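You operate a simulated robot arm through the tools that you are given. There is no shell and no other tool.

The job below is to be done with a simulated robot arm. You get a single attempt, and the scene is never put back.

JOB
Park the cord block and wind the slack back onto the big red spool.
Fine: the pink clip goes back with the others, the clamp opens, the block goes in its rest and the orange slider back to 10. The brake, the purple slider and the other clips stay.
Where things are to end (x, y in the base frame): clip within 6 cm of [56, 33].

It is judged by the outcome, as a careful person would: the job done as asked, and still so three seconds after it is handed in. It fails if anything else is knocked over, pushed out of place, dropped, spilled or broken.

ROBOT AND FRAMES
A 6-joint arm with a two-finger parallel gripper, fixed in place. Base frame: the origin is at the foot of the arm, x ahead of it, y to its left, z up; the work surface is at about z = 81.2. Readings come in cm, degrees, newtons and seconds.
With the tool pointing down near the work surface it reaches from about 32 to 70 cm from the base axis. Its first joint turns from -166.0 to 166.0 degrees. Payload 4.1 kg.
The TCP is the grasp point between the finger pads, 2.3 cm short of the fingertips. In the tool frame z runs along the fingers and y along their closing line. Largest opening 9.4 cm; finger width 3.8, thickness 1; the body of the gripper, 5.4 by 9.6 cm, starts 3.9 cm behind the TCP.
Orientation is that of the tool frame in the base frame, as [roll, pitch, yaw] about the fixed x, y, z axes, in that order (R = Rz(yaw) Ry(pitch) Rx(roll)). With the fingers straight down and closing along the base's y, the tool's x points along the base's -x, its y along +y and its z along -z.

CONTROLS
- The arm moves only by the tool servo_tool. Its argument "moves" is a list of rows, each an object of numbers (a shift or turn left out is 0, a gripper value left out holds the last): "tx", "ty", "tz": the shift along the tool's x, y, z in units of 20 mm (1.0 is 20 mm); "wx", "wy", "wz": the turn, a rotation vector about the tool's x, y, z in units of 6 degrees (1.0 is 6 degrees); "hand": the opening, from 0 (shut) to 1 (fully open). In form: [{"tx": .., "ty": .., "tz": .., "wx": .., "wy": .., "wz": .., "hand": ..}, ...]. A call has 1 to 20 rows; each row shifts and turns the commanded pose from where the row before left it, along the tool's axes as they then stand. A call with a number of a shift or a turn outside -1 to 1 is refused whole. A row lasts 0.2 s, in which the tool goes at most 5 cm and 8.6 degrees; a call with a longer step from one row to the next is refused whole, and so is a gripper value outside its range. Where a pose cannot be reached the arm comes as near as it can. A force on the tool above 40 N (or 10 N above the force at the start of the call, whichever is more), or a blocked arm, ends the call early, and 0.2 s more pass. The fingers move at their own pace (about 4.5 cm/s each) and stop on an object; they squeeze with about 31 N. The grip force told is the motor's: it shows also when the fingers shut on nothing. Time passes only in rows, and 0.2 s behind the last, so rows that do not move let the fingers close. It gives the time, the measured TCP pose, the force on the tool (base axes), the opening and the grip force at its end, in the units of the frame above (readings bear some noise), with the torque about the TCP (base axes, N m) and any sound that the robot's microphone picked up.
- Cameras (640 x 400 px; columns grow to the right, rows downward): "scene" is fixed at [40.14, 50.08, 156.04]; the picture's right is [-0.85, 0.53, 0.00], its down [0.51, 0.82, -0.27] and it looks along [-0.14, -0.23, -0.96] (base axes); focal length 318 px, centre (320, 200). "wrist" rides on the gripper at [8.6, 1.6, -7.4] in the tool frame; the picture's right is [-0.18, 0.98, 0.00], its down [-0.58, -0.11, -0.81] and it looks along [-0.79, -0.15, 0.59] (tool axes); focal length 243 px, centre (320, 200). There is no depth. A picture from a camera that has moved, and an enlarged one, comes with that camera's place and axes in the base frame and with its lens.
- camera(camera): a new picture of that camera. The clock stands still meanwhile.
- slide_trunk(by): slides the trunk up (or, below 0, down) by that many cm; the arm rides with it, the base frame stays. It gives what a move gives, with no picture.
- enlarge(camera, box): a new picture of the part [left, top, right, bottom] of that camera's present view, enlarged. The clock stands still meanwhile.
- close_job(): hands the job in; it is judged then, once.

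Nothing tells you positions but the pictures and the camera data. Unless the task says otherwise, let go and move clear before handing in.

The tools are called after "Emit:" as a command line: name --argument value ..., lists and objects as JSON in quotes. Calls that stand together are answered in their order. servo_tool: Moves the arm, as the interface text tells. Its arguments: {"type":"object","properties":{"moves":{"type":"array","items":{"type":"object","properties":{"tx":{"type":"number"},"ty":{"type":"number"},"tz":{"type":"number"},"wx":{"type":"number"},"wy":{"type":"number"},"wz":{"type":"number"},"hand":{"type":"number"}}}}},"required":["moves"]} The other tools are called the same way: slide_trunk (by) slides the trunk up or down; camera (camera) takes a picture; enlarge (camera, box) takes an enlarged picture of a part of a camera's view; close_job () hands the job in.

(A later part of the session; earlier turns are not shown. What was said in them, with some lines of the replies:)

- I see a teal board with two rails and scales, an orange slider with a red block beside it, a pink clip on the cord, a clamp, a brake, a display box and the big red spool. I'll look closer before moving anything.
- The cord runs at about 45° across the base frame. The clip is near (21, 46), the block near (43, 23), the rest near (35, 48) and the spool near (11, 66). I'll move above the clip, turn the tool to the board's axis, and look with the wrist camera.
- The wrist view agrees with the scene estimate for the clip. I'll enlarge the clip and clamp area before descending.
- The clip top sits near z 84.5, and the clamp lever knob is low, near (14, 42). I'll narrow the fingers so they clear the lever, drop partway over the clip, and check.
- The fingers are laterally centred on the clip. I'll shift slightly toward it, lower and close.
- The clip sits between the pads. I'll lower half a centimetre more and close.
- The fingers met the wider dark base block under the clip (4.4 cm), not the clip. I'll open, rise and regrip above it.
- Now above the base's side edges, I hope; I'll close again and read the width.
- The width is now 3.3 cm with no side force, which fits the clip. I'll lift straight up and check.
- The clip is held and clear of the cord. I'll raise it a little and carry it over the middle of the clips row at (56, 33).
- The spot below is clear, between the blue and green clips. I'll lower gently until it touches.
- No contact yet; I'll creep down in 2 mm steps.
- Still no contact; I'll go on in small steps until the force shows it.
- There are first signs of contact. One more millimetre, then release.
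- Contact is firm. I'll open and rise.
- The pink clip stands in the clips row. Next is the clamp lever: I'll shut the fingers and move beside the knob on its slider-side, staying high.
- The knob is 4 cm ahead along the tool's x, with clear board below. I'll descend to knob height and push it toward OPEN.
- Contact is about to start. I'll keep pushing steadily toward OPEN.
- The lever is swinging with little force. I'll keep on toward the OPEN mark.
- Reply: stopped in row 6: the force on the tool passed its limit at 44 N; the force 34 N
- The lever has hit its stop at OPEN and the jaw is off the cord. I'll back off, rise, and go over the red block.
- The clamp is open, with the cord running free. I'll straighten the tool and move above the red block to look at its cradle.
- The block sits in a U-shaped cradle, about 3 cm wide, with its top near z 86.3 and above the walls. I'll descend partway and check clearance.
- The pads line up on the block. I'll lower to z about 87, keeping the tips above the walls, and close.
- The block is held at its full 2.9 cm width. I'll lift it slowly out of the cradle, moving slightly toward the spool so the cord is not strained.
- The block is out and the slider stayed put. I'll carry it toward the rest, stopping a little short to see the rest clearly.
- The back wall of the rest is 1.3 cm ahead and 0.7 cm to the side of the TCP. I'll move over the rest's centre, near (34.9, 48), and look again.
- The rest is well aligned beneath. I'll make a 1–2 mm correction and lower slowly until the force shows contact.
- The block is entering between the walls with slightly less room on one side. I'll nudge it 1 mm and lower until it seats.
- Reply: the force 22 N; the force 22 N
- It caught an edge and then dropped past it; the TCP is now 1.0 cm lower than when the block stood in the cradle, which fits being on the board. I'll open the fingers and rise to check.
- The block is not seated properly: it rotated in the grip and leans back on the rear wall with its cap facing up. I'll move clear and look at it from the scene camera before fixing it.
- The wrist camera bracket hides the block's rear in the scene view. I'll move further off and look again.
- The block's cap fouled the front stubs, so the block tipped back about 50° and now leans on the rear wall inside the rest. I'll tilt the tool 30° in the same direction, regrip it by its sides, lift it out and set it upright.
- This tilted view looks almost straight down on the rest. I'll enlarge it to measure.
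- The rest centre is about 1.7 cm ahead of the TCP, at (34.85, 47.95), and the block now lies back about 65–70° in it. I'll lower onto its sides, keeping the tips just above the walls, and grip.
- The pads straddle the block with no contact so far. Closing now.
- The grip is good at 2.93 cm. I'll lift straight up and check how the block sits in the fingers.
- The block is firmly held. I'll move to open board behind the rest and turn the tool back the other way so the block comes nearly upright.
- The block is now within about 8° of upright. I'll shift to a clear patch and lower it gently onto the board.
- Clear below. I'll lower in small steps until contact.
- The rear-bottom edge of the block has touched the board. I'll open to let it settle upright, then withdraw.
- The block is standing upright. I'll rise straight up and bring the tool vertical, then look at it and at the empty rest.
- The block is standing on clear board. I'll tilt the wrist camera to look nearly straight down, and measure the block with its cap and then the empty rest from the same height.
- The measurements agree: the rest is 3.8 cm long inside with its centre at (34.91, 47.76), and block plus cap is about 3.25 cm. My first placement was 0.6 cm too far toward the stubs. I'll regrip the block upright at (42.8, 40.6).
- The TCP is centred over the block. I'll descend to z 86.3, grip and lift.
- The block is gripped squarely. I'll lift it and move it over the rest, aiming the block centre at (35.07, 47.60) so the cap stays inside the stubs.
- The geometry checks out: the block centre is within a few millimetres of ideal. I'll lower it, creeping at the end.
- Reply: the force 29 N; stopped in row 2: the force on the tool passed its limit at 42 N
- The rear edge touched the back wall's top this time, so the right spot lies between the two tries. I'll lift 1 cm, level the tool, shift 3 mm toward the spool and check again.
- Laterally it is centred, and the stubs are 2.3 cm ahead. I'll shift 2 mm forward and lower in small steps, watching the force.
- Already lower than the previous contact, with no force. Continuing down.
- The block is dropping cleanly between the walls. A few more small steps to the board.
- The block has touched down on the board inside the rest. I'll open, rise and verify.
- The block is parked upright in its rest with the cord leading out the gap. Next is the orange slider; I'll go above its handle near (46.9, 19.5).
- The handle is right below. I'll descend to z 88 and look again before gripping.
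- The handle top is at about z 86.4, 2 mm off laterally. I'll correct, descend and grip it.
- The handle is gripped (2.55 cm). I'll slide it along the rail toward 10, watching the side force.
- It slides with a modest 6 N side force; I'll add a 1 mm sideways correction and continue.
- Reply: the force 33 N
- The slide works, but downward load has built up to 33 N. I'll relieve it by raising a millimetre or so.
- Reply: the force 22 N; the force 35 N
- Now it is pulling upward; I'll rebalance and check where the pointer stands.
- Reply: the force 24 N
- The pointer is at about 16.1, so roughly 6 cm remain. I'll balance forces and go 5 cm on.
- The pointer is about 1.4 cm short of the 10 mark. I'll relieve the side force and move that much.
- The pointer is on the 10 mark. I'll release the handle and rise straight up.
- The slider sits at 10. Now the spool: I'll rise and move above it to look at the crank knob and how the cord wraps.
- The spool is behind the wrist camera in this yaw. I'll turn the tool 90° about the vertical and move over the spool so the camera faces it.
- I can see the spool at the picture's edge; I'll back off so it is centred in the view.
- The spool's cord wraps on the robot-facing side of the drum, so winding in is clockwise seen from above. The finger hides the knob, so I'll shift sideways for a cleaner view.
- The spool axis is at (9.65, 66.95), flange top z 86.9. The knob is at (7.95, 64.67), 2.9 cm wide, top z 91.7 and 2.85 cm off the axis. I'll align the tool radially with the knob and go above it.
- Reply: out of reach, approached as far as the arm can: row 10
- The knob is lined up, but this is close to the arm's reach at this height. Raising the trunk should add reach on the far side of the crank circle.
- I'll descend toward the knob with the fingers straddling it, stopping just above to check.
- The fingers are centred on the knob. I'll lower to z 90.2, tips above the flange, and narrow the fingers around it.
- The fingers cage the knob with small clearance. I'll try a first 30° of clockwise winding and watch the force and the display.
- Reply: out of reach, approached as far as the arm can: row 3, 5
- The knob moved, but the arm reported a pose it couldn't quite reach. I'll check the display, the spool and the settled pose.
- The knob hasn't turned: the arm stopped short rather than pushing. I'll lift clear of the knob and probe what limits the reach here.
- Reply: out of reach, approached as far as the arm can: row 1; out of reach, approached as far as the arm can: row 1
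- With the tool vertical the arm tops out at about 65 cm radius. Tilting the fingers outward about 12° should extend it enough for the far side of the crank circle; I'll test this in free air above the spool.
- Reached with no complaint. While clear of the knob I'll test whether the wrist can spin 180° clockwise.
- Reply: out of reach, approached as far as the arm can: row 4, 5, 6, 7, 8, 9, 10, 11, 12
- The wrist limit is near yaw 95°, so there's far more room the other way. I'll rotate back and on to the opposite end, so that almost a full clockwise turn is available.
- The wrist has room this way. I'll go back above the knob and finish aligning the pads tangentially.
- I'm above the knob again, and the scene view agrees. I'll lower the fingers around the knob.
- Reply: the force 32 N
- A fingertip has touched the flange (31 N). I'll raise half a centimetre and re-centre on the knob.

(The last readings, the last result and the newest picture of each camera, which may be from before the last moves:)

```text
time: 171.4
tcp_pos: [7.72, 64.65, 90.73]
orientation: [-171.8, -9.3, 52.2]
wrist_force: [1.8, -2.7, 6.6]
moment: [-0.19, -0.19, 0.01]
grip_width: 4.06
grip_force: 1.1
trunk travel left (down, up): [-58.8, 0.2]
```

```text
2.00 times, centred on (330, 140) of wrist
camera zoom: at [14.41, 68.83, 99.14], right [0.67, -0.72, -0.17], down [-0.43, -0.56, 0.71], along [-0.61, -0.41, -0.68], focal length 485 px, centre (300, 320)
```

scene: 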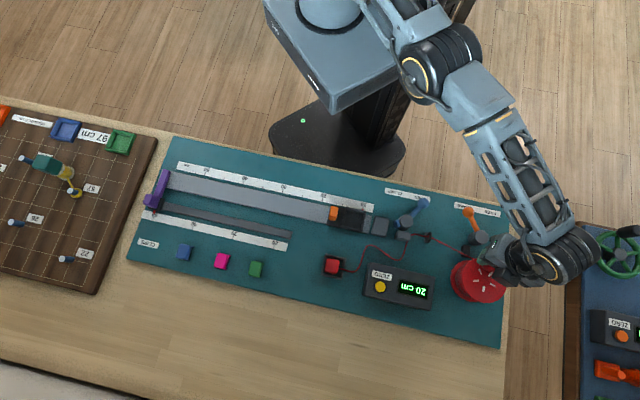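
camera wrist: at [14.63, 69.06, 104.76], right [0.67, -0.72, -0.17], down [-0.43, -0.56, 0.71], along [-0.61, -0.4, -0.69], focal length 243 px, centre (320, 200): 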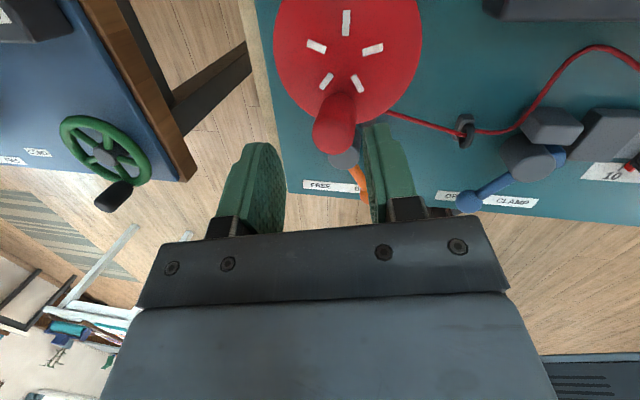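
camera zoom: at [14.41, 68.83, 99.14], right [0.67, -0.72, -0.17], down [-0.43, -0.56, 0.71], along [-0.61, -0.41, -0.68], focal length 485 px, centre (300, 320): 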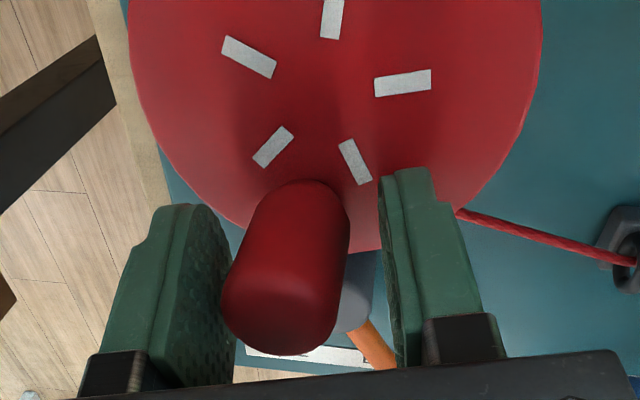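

Slight contact remains, so I'll raise 3 mm more and then start winding clockwise, turning the tool along with the crank.

Emit:
servo_tool --moves '[{"tx": 0.025, "ty": -0.02, "tz": -0.17}, {"tx": 0.0075, "ty": -0.144, "tz": 0.023, "wz": 1}, {"tx": 0.0075, "ty": -0.144, "tz": 0.025, "wz": 1}, {"tx": 0.0075, "ty": -0.144, "tz": 0.027, "wz": 1}, {"tx": 0.0075, "ty": -0.144, "tz": 0.028, "wz": 1}, {"tx": 0.0075, "ty": -0.144, "tz": 0.03, "wz": 1}, {"tx": 0.0075, "ty": -0.144, "tz": 0.03, "wz": 1}, {}]'

Emit:
enlarge --camera "scene" --box '[340, 200, 540, 320]'

Emit:
enlarge --camera "wrist" --box '[200, 40, 460, 240]'

```text
time: 173.2
tcp_pos: [6.84, 66.05, 91.25]
orientation: [-167.8, -2.6, 16.5]
wrist_force: [1.3, -2.4, 0.1]
moment: [-0.08, -0.06, -0.04]
grip_width: 4.11
grip_force: 1.7
trunk travel left (down, up): [-58.8, 0.2]
```

```text
3.20 times, centred on (440, 260) of scene
camera zoom: at [40.14, 50.08, 156.04], right [-0.85, 0.53, 0.0], down [0.51, 0.82, -0.27], along [-0.14, -0.23, -0.96], focal length 1017 px, centre (-64, 8)
```

zoom: 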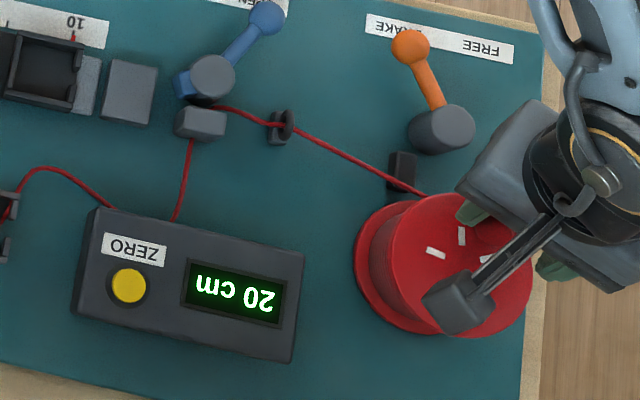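

```text
2.00 times, centred on (330, 140) of wrist
camera zoom: at [15.67, 65.49, 98.59], right [0.11, -0.97, -0.22], down [-0.58, -0.24, 0.78], along [-0.81, 0.04, -0.58], focal length 485 px, centre (300, 320)
```

zoom: 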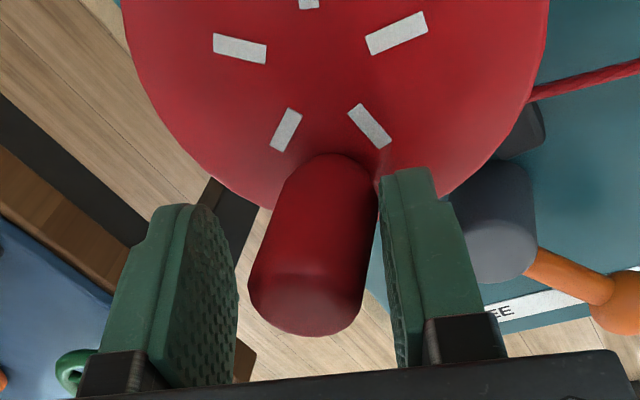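

The spool turns freely with the brake lever untouched, and the cord is being drawn in. I'll continue clockwise.

Emit:
servo_tool --moves '[{"tx": 0.02, "ty": -0.144, "tz": 0.031, "wz": 1}, {"tx": 0.02, "ty": -0.144, "tz": 0.031, "wz": 1}, {"tx": 0.02, "ty": -0.144, "tz": 0.031, "wz": 1}, {"tx": 0.02, "ty": -0.144, "tz": 0.03, "wz": 1}, {"tx": 0.02, "ty": -0.144, "tz": 0.029, "wz": 1}, {"tx": 0.02, "ty": -0.144, "tz": 0.028, "wz": 1}, {"tx": 0.02, "ty": -0.144, "tz": 0.027, "wz": 1}, {"tx": 0.02, "ty": -0.144, "tz": 0.025, "wz": 1}, {}]'

Emit:
enlarge --camera "scene" --box '[320, 200, 520, 320]'

Emit:
enlarge --camera "wrist" --box '[200, 40, 460, 240]'

```text
time: 175.2
tcp_pos: [7.17, 68.47, 91.33]
orientation: [-169.8, 7.1, -30.5]
wrist_force: [-1.4, -1.0, -0.9]
moment: [-0.03, 0.05, -0.02]
grip_width: 4.15
grip_force: 1.4
trunk travel left (down, up): [-58.8, 0.2]
```

```text
3.20 times, centred on (420, 260) of scene
camera zoom: at [40.14, 50.08, 156.04], right [-0.85, 0.53, 0.0], down [0.51, 0.82, -0.27], along [-0.14, -0.23, -0.96], focal length 1017 px, centre (0, 8)
```

zoom: 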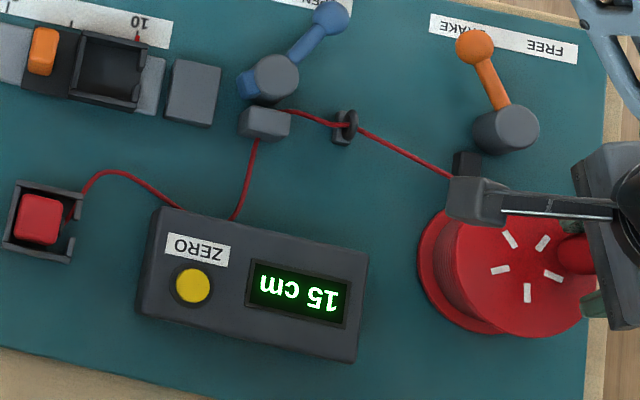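

```text
2.00 times, centred on (330, 140) of wrist
camera zoom: at [13.89, 61.14, 97.16], right [-0.67, -0.73, -0.15], down [-0.43, 0.21, 0.88], along [-0.61, 0.65, -0.45], focal length 485 px, centre (300, 320)
```

zoom: 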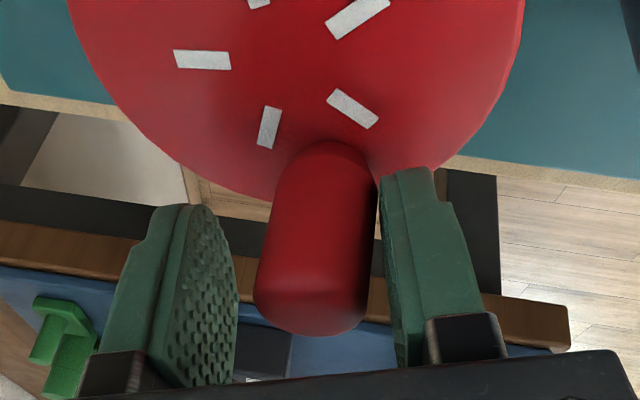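

The display has dropped to 15 cm, so it counts cord paid out. I'll continue around the far side, biasing slightly inward for reach.

Emit:
servo_tool --moves '[{"tx": 0.04, "ty": -0.144, "tz": 0.023, "wz": 1}, {"tx": 0.04, "ty": -0.144, "tz": 0.021, "wz": 1}, {"tx": 0.04, "ty": -0.144, "tz": 0.018, "wz": 1}, {"tx": 0.04, "ty": -0.144, "tz": 0.015, "wz": 1}, {"tx": 0.04, "ty": -0.144, "tz": 0.012, "wz": 1}, {"tx": 0.04, "ty": -0.144, "tz": 0.009, "wz": 1}, {}]'

Emit:
enlarge --camera "scene" --box '[320, 200, 520, 320]'

Emit:
enlarge --camera "wrist" --box '[200, 40, 460, 240]'

```text
time: 176.8
tcp_pos: [8.79, 68.6, 91.33]
orientation: [-175.9, 11.8, -66.6]
wrist_force: [-3.8, -0.8, -0.5]
moment: [0.03, 0.09, 0.0]
grip_width: 4.15
grip_force: 1.9
out of reach, approached as far as the arm can: row 2, 5
trunk travel left (down, up): [-58.8, 0.2]
```

```text
3.20 times, centred on (420, 260) of scene
camera zoom: at [40.14, 50.08, 156.04], right [-0.85, 0.53, 0.0], down [0.51, 0.82, -0.27], along [-0.14, -0.23, -0.96], focal length 1017 px, centre (0, 8)
```

zoom: 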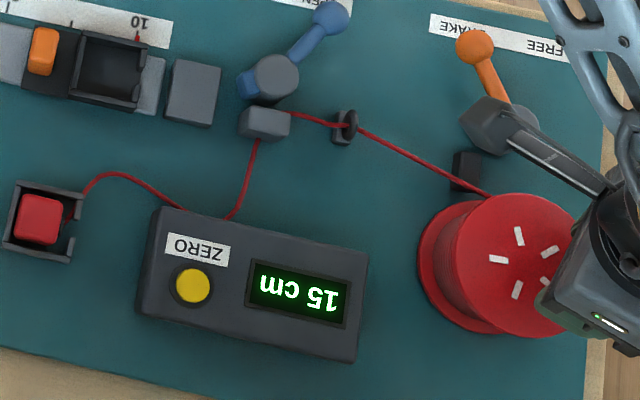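

```text
2.00 times, centred on (330, 140) of wrist
camera zoom: at [10.67, 58.6, 96.63], right [-0.98, -0.21, -0.03], down [-0.11, 0.39, 0.91], along [-0.18, 0.9, -0.41], focal length 485 px, centre (300, 320)
```

zoom: 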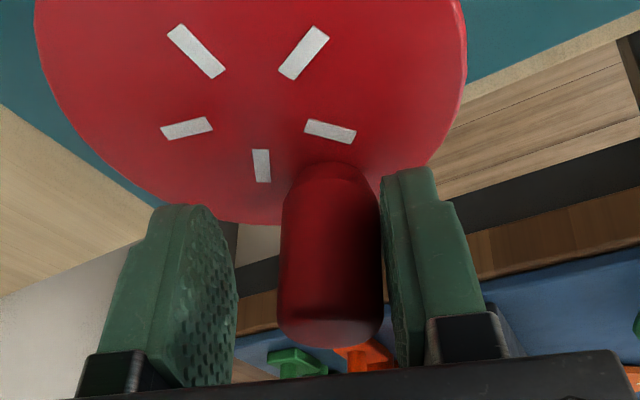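

The far side is at the reach limit, but the knob is still well within the pads. I'll tilt the tool 6° more outward for extra reach and keep winding.

Emit:
servo_tool --moves '[{"wx": 0.51, "wy": -0.859, "wz": -0.045}, {}, {"tx": -0.01, "ty": -0.12, "tz": 0.0178, "wz": 1}, {"tx": -0.01, "ty": -0.12, "tz": 0.0142, "wz": 1}, {"tx": -0.01, "ty": -0.12, "tz": 0.0104, "wz": 1}, {"tx": -0.01, "ty": -0.12, "tz": 0.0066, "wz": 1}, {"tx": -0.01, "ty": -0.12, "tz": 0.0026, "wz": 1}, {}]'

Emit:
enlarge --camera "scene" --box '[320, 200, 520, 320]'

Emit:
enlarge --camera "wrist" --box '[200, 40, 460, 240]'

```text
time: 178.7
tcp_pos: [9.72, 68.99, 91.28]
orientation: [177.6, 18.2, -97.4]
wrist_force: [-3.8, 2.5, -0.7]
moment: [-0.05, -0.04, 0.03]
grip_width: 4.18
grip_force: 1.8
trunk travel left (down, up): [-58.8, 0.2]
```

```text
3.20 times, centred on (420, 260) of scene
camera zoom: at [40.14, 50.08, 156.04], right [-0.85, 0.53, 0.0], down [0.51, 0.82, -0.27], along [-0.14, -0.23, -0.96], focal length 1017 px, centre (0, 8)
```

zoom: 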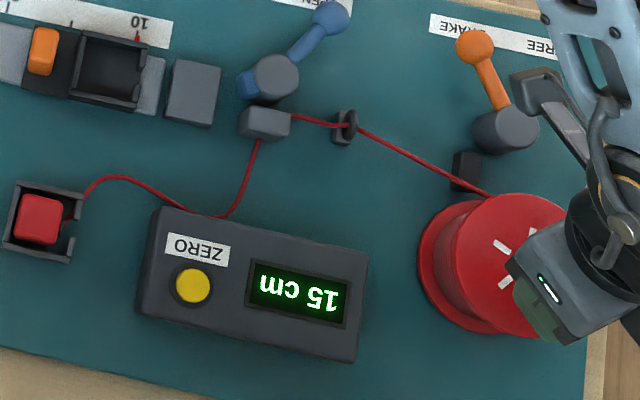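

```text
2.00 times, centred on (330, 140) of wrist
camera zoom: at [7.11, 58.6, 95.72], right [-0.95, 0.29, 0.1], down [0.18, 0.28, 0.94], along [0.24, 0.92, -0.32], focal length 485 px, centre (300, 320)
```

zoom: 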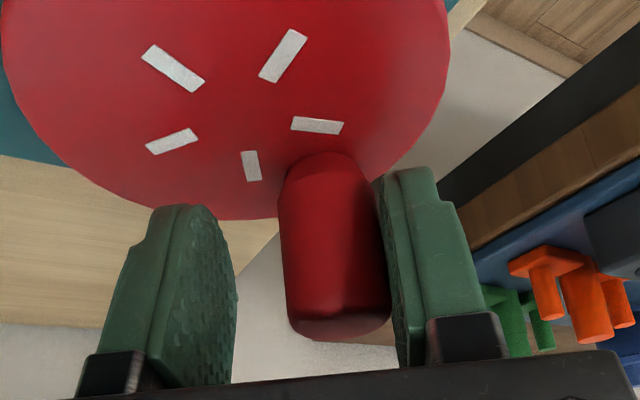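

Good progress with low force. Continuing over the far side.

Emit:
servo_tool --moves '[{"tx": -0.005, "ty": -0.125, "tz": -0.0013, "wz": 1}, {"tx": -0.005, "ty": -0.125, "tz": -0.0053, "wz": 1}, {"tx": -0.005, "ty": -0.125, "tz": -0.0091, "wz": 1}, {"tx": -0.005, "ty": -0.125, "tz": -0.0129, "wz": 1}, {"tx": -0.005, "ty": -0.125, "tz": -0.0166, "wz": 1}, {"tx": -0.005, "ty": -0.125, "tz": -0.02, "wz": 1}, {"tx": -0.005, "ty": -0.125, "tz": -0.0233, "wz": 1}, {}]'

Emit:
enlarge --camera "scene" --box '[320, 200, 520, 320]'

Emit:
enlarge --camera "wrist" --box '[200, 40, 460, 240]'

```text
time: 180.4
tcp_pos: [11.47, 68.29, 91.28]
orientation: [166.0, 11.9, -140.4]
wrist_force: [-1.6, 2.2, 1.6]
moment: [0.02, -0.03, 0.06]
grip_width: 4.13
grip_force: 1.2
trunk travel left (down, up): [-58.8, 0.2]
```

```text
3.20 times, centred on (420, 260) of scene
camera zoom: at [40.14, 50.08, 156.04], right [-0.85, 0.53, 0.0], down [0.51, 0.82, -0.27], along [-0.14, -0.23, -0.96], focal length 1017 px, centre (0, 8)
```

zoom: 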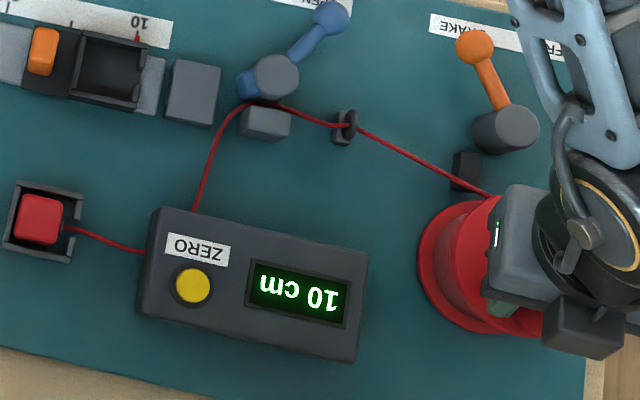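

```text
2.00 times, centred on (330, 140) of wrist
camera zoom: at [3.89, 61.67, 96.87], right [-0.51, 0.82, 0.27], down [0.51, 0.03, 0.86], along [0.7, 0.57, -0.43], focal length 485 px, centre (300, 320)
```

zoom: 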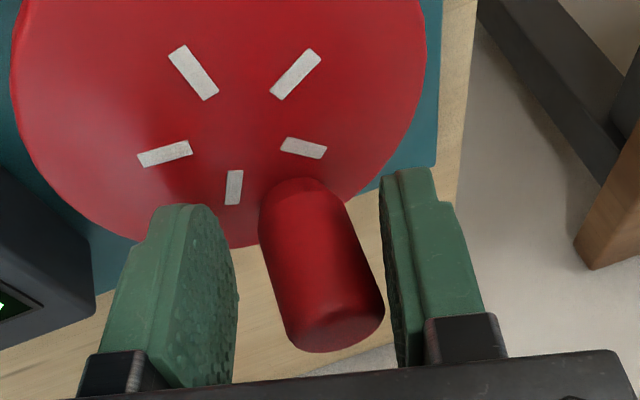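

The display reads 10 cm, halfway there. Continuing round.

Emit:
servo_tool --moves '[{"tx": -0.015, "ty": -0.135, "tz": -0.0302, "wz": 1}, {"tx": -0.015, "ty": -0.135, "tz": -0.0324, "wz": 1}, {"tx": -0.015, "ty": -0.135, "tz": -0.0343, "wz": 1}, {"tx": -0.015, "ty": -0.135, "tz": -0.0357, "wz": 1}, {"tx": -0.015, "ty": -0.135, "tz": -0.0368, "wz": 1}, {"tx": -0.015, "ty": -0.135, "tz": -0.0375, "wz": 1}, {"tx": -0.015, "ty": -0.135, "tz": -0.0378, "wz": 1}, {"tx": -0.015, "ty": -0.135, "tz": -0.0377, "wz": 1}, {}]'

Emit:
enlarge --camera "scene" --box '[320, 200, 520, 320]'

Emit:
enlarge --camera "wrist" --box '[200, 40, 460, 240]'

```text
time: 182.4
tcp_pos: [12.47, 66.23, 91.3]
orientation: [161.8, -2.3, 173.3]
wrist_force: [-0.5, 2.2, 0.4]
moment: [0.0, -0.03, 0.01]
grip_width: 4.12
grip_force: 1.3
trunk travel left (down, up): [-58.8, 0.2]
```

```text
3.20 times, centred on (420, 260) of scene
camera zoom: at [40.14, 50.08, 156.04], right [-0.85, 0.53, 0.0], down [0.51, 0.82, -0.27], along [-0.14, -0.23, -0.96], focal length 1017 px, centre (0, 8)
```

zoom: 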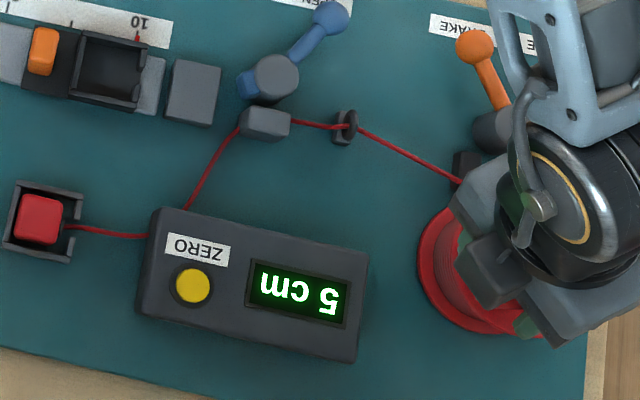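

```text
2.00 times, centred on (330, 140) of wrist
camera zoom: at [4.12, 66.43, 99.12], right [0.3, 0.9, 0.3], down [0.56, -0.42, 0.71], along [0.77, -0.05, -0.64], focal length 485 px, centre (300, 320)
```

zoom: 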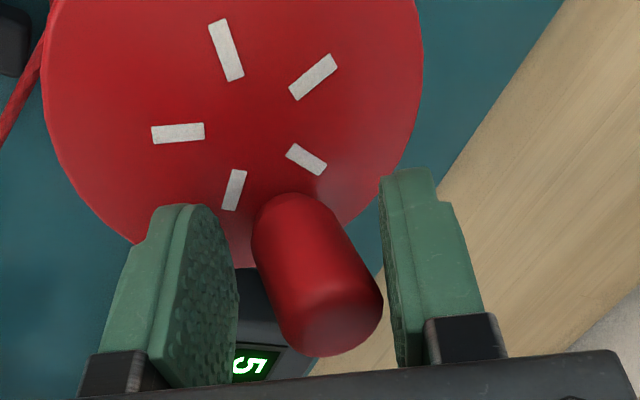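

5 cm left. I'll wind another 40° and check how taut the cord is getting.

Emit:
servo_tool --moves '[{"tx": 0.0, "ty": -0.144, "tz": -0.0432, "wz": 1}, {"tx": 0.0, "ty": -0.144, "tz": -0.0416, "wz": 1}, {"tx": 0.0, "ty": -0.144, "tz": -0.0395, "wz": 1}, {"tx": 0.0, "ty": -0.144, "tz": -0.037, "wz": 1}, {"tx": 0.0, "ty": -0.144, "tz": -0.0341, "wz": 1}, {"tx": 0.0, "ty": -0.144, "tz": -0.0308, "wz": 1}, {"tx": 0.0, "ty": -0.144, "tz": -0.0272, "wz": 1}, {}]'

Emit:
enlarge --camera "scene" --box '[320, 200, 520, 320]'

Emit:
enlarge --camera "wrist" --box '[200, 40, 460, 240]'

```text
time: 184.2
tcp_pos: [11.71, 64.27, 91.16]
orientation: [167.7, -13.8, 132.4]
wrist_force: [1.9, 2.6, 0.7]
moment: [0.01, 0.01, 0.02]
grip_width: 4.13
grip_force: 1.1
trunk travel left (down, up): [-58.8, 0.2]
```

```text
3.20 times, centred on (420, 260) of scene
camera zoom: at [40.14, 50.08, 156.04], right [-0.85, 0.53, 0.0], down [0.51, 0.82, -0.27], along [-0.14, -0.23, -0.96], focal length 1017 px, centre (0, 8)
```

zoom: 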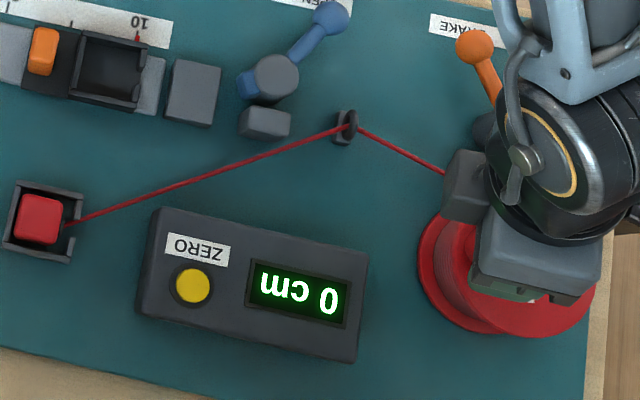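

```text
2.00 times, centred on (330, 140) of wrist
camera zoom: at [7.14, 69.13, 100.57], right [0.86, 0.48, 0.16], down [0.3, -0.74, 0.6], along [0.41, -0.47, -0.78], focal length 485 px, centre (300, 320)
```

zoom: 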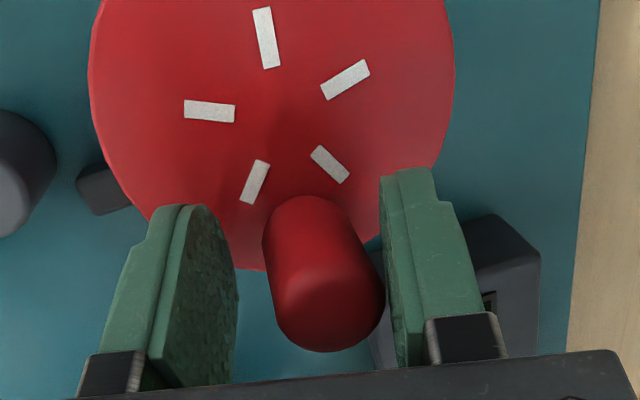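

The display reads 0 cm and the cord now runs straight from the parked block to the eyelet. I'll look closely for tension and check that the block is undisturbed.

Emit:
enlarge --camera "scene" --box '[315, 225, 435, 290]'

Emit:
enlarge --camera "scene" --box '[310, 245, 360, 285]'

```text
5.33 times, centred on (375, 258) of scene
camera zoom: at [40.14, 50.08, 156.04], right [-0.85, 0.53, 0.0], down [0.51, 0.82, -0.27], along [-0.14, -0.23, -0.96], focal length 1695 px, centre (27, -107)
```

zoom: 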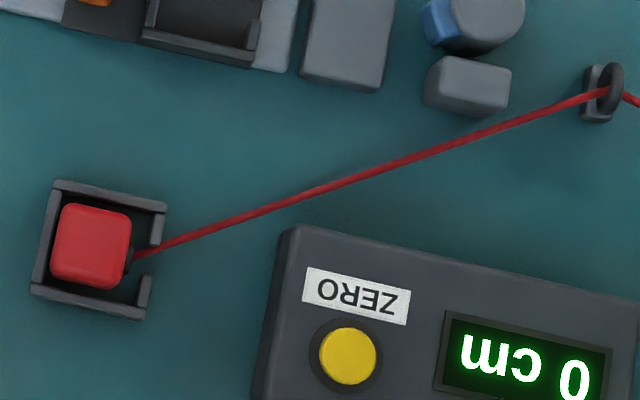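

```text
10.00 times, centred on (335, 265) of scene
camera zoom: at [40.14, 50.08, 156.04], right [-0.85, 0.53, 0.0], down [0.51, 0.82, -0.27], along [-0.14, -0.23, -0.96], focal length 3178 px, centre (170, -450)
```

zoom: 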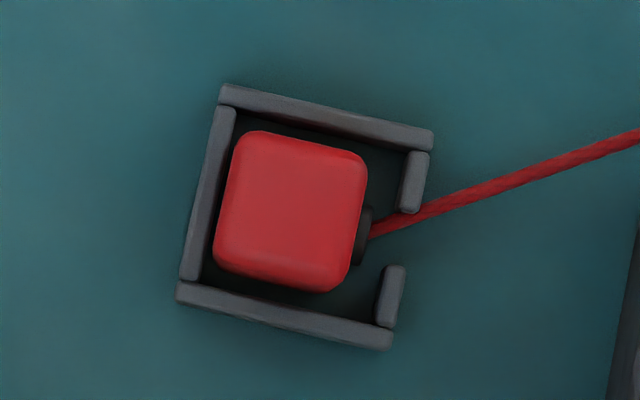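

The cord is straight and the block sits undisturbed in its rest, so the winding is complete. I'll open the fingers, lift straight off the knob and check that nothing springs back.

Emit:
servo_tool --moves '[{"hand": 0.5}, {"hand": 0.55}, {}, {"tx": 0.191, "ty": 0.166, "tz": -0.759}, {"tx": 0.191, "ty": 0.166, "tz": -0.759}, {"tx": 0.191, "ty": 0.166, "tz": -0.759}, {"tx": 0.191, "ty": 0.166, "tz": -0.759}, {"tx": 0.191, "ty": 0.166, "tz": -0.759}, {"tx": 0.191, "ty": 0.166, "tz": -0.759}, {}]'

Emit:
camera --camera "scene"

Emit:
enlarge --camera "scene" --box '[320, 200, 520, 320]'

```text
time: 186.4
tcp_pos: [11.52, 64.33, 100.84]
orientation: [167.7, -13.8, 132.5]
wrist_force: [-0.3, 0.2, 1.1]
moment: [0.04, 0.02, 0.01]
grip_width: 5.18
grip_force: 0.1
trunk travel left (down, up): [-58.8, 0.2]
```

```text
taken
```

scene: 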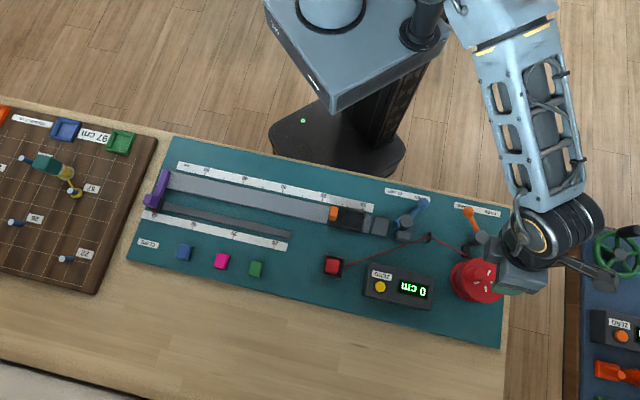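

```text
3.20 times, centred on (420, 260) of scene
camera zoom: at [40.14, 50.08, 156.04], right [-0.85, 0.53, 0.0], down [0.51, 0.82, -0.27], along [-0.14, -0.23, -0.96], focal length 1017 px, centre (0, 8)
```

zoom: 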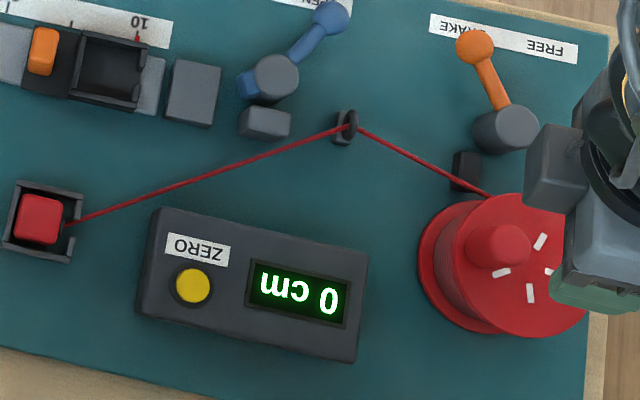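

The spool stays put at 0 cm. I'll retreat up and back toward the robot, then inspect everything one last time.

Emit:
servo_tool --moves '[{"tx": -0.817, "ty": -0.708, "tz": -0.711}, {"tx": -0.817, "ty": -0.708, "tz": -0.711}, {"tx": -0.817, "ty": -0.708, "tz": -0.711}, {"tx": -0.817, "ty": -0.708, "tz": -0.711}, {"tx": -0.817, "ty": -0.708, "tz": -0.711}, {"tx": -0.817, "ty": -0.708, "tz": -0.711}, {}, {}]'

Emit:
camera --camera "scene"

Emit:
enlarge --camera "scene" --box '[345, 195, 385, 220]'

Emit:
enlarge --camera "scene" --box '[130, 140, 300, 280]'

Emit:
enlarge --camera "scene" --box '[350, 170, 520, 310]'

```text
time: 188.2
tcp_pos: [11.7, 49.15, 104.93]
orientation: [167.7, -13.7, 132.5]
wrist_force: [-0.2, 0.3, 1.0]
moment: [0.0, -0.01, -0.01]
grip_width: 5.17
grip_force: 0.0
trunk travel left (down, up): [-58.8, 0.2]
```

```text
taken
```

scene: 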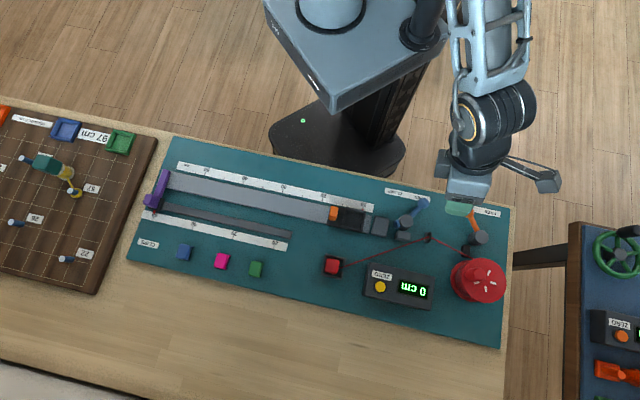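

```text
16.00 times, centred on (365, 208) of scene
camera zoom: at [40.14, 50.08, 156.04], right [-0.85, 0.53, 0.0], down [0.51, 0.82, -0.27], along [-0.14, -0.23, -0.96], focal length 5085 px, centre (-400, 80)
```

zoom: 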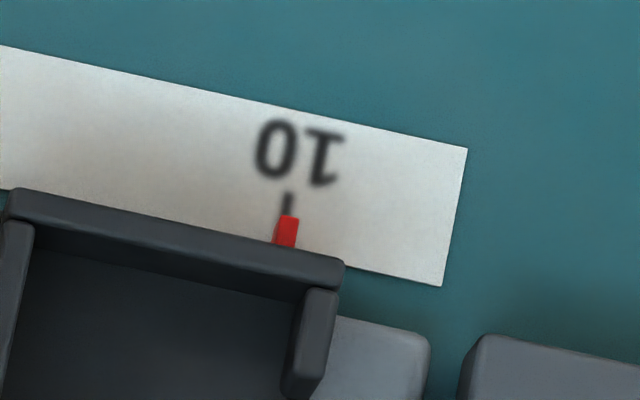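

```text
2.86 times, centred on (215, 210) of scene
camera zoom: at [40.14, 50.08, 156.04], right [-0.85, 0.53, 0.0], down [0.51, 0.82, -0.27], along [-0.14, -0.23, -0.96], focal length 908 px, centre (620, 171)
```

zoom: 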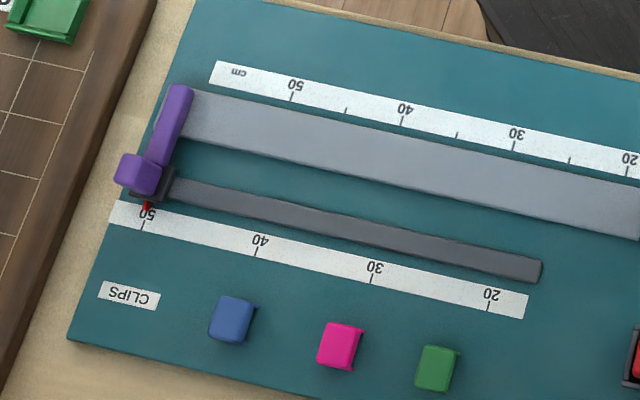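

```text
2.86 times, centred on (435, 240) of scene
camera zoom: at [40.14, 50.08, 156.04], right [-0.85, 0.53, 0.0], down [0.51, 0.82, -0.27], along [-0.14, -0.23, -0.96], focal length 908 px, centre (-9, 86)
```

zoom: 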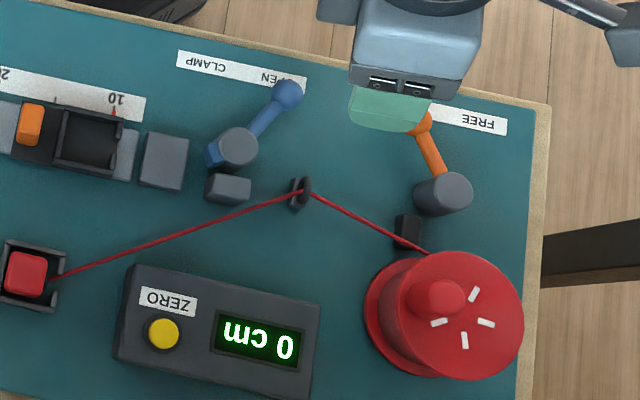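

Everything is in place:
- The pink clip stands between the others at about (55.6, 33.2).
- The clamp is open.
- The block is in its rest.
- The orange pointer is on 10.
- The cord is wound in straight, with the display at 0 cm.

The brake, purple slider and other clips are where they were, and the arm is clear, so I'm handing in.

Emit:
close_job

```text
The job is handed in.
```

I've handed the job in, with everything you asked for done. The final pictures show:

- **Pink clip:** back in the row between the blue and green clips, at about (55.6, 33.2), well within 6 cm of the target.
- **Clamp:** open, with the lever at its OPEN stop.
- **Cord block:** upright in its rest, with the cord leading out through the gap. My first placement tipped it back inside the rest, so I lifted it out, stood it up on the board and set it in again.
- **Orange slider:** its pointer is on the 10 mark.
- **Slack:** wound onto the red spool. The cord runs straight from the block to the eyelet, and the display went from 20 cm to 0 cm.

The cord no longer passes through the open clamp. It now runs just beside it, because the rest sits off to that side.

The brake, the purple slider and the other clips were not moved. The trunk is still about 6 cm higher than at the start, because I raised it to try to reach the far side of the spool.
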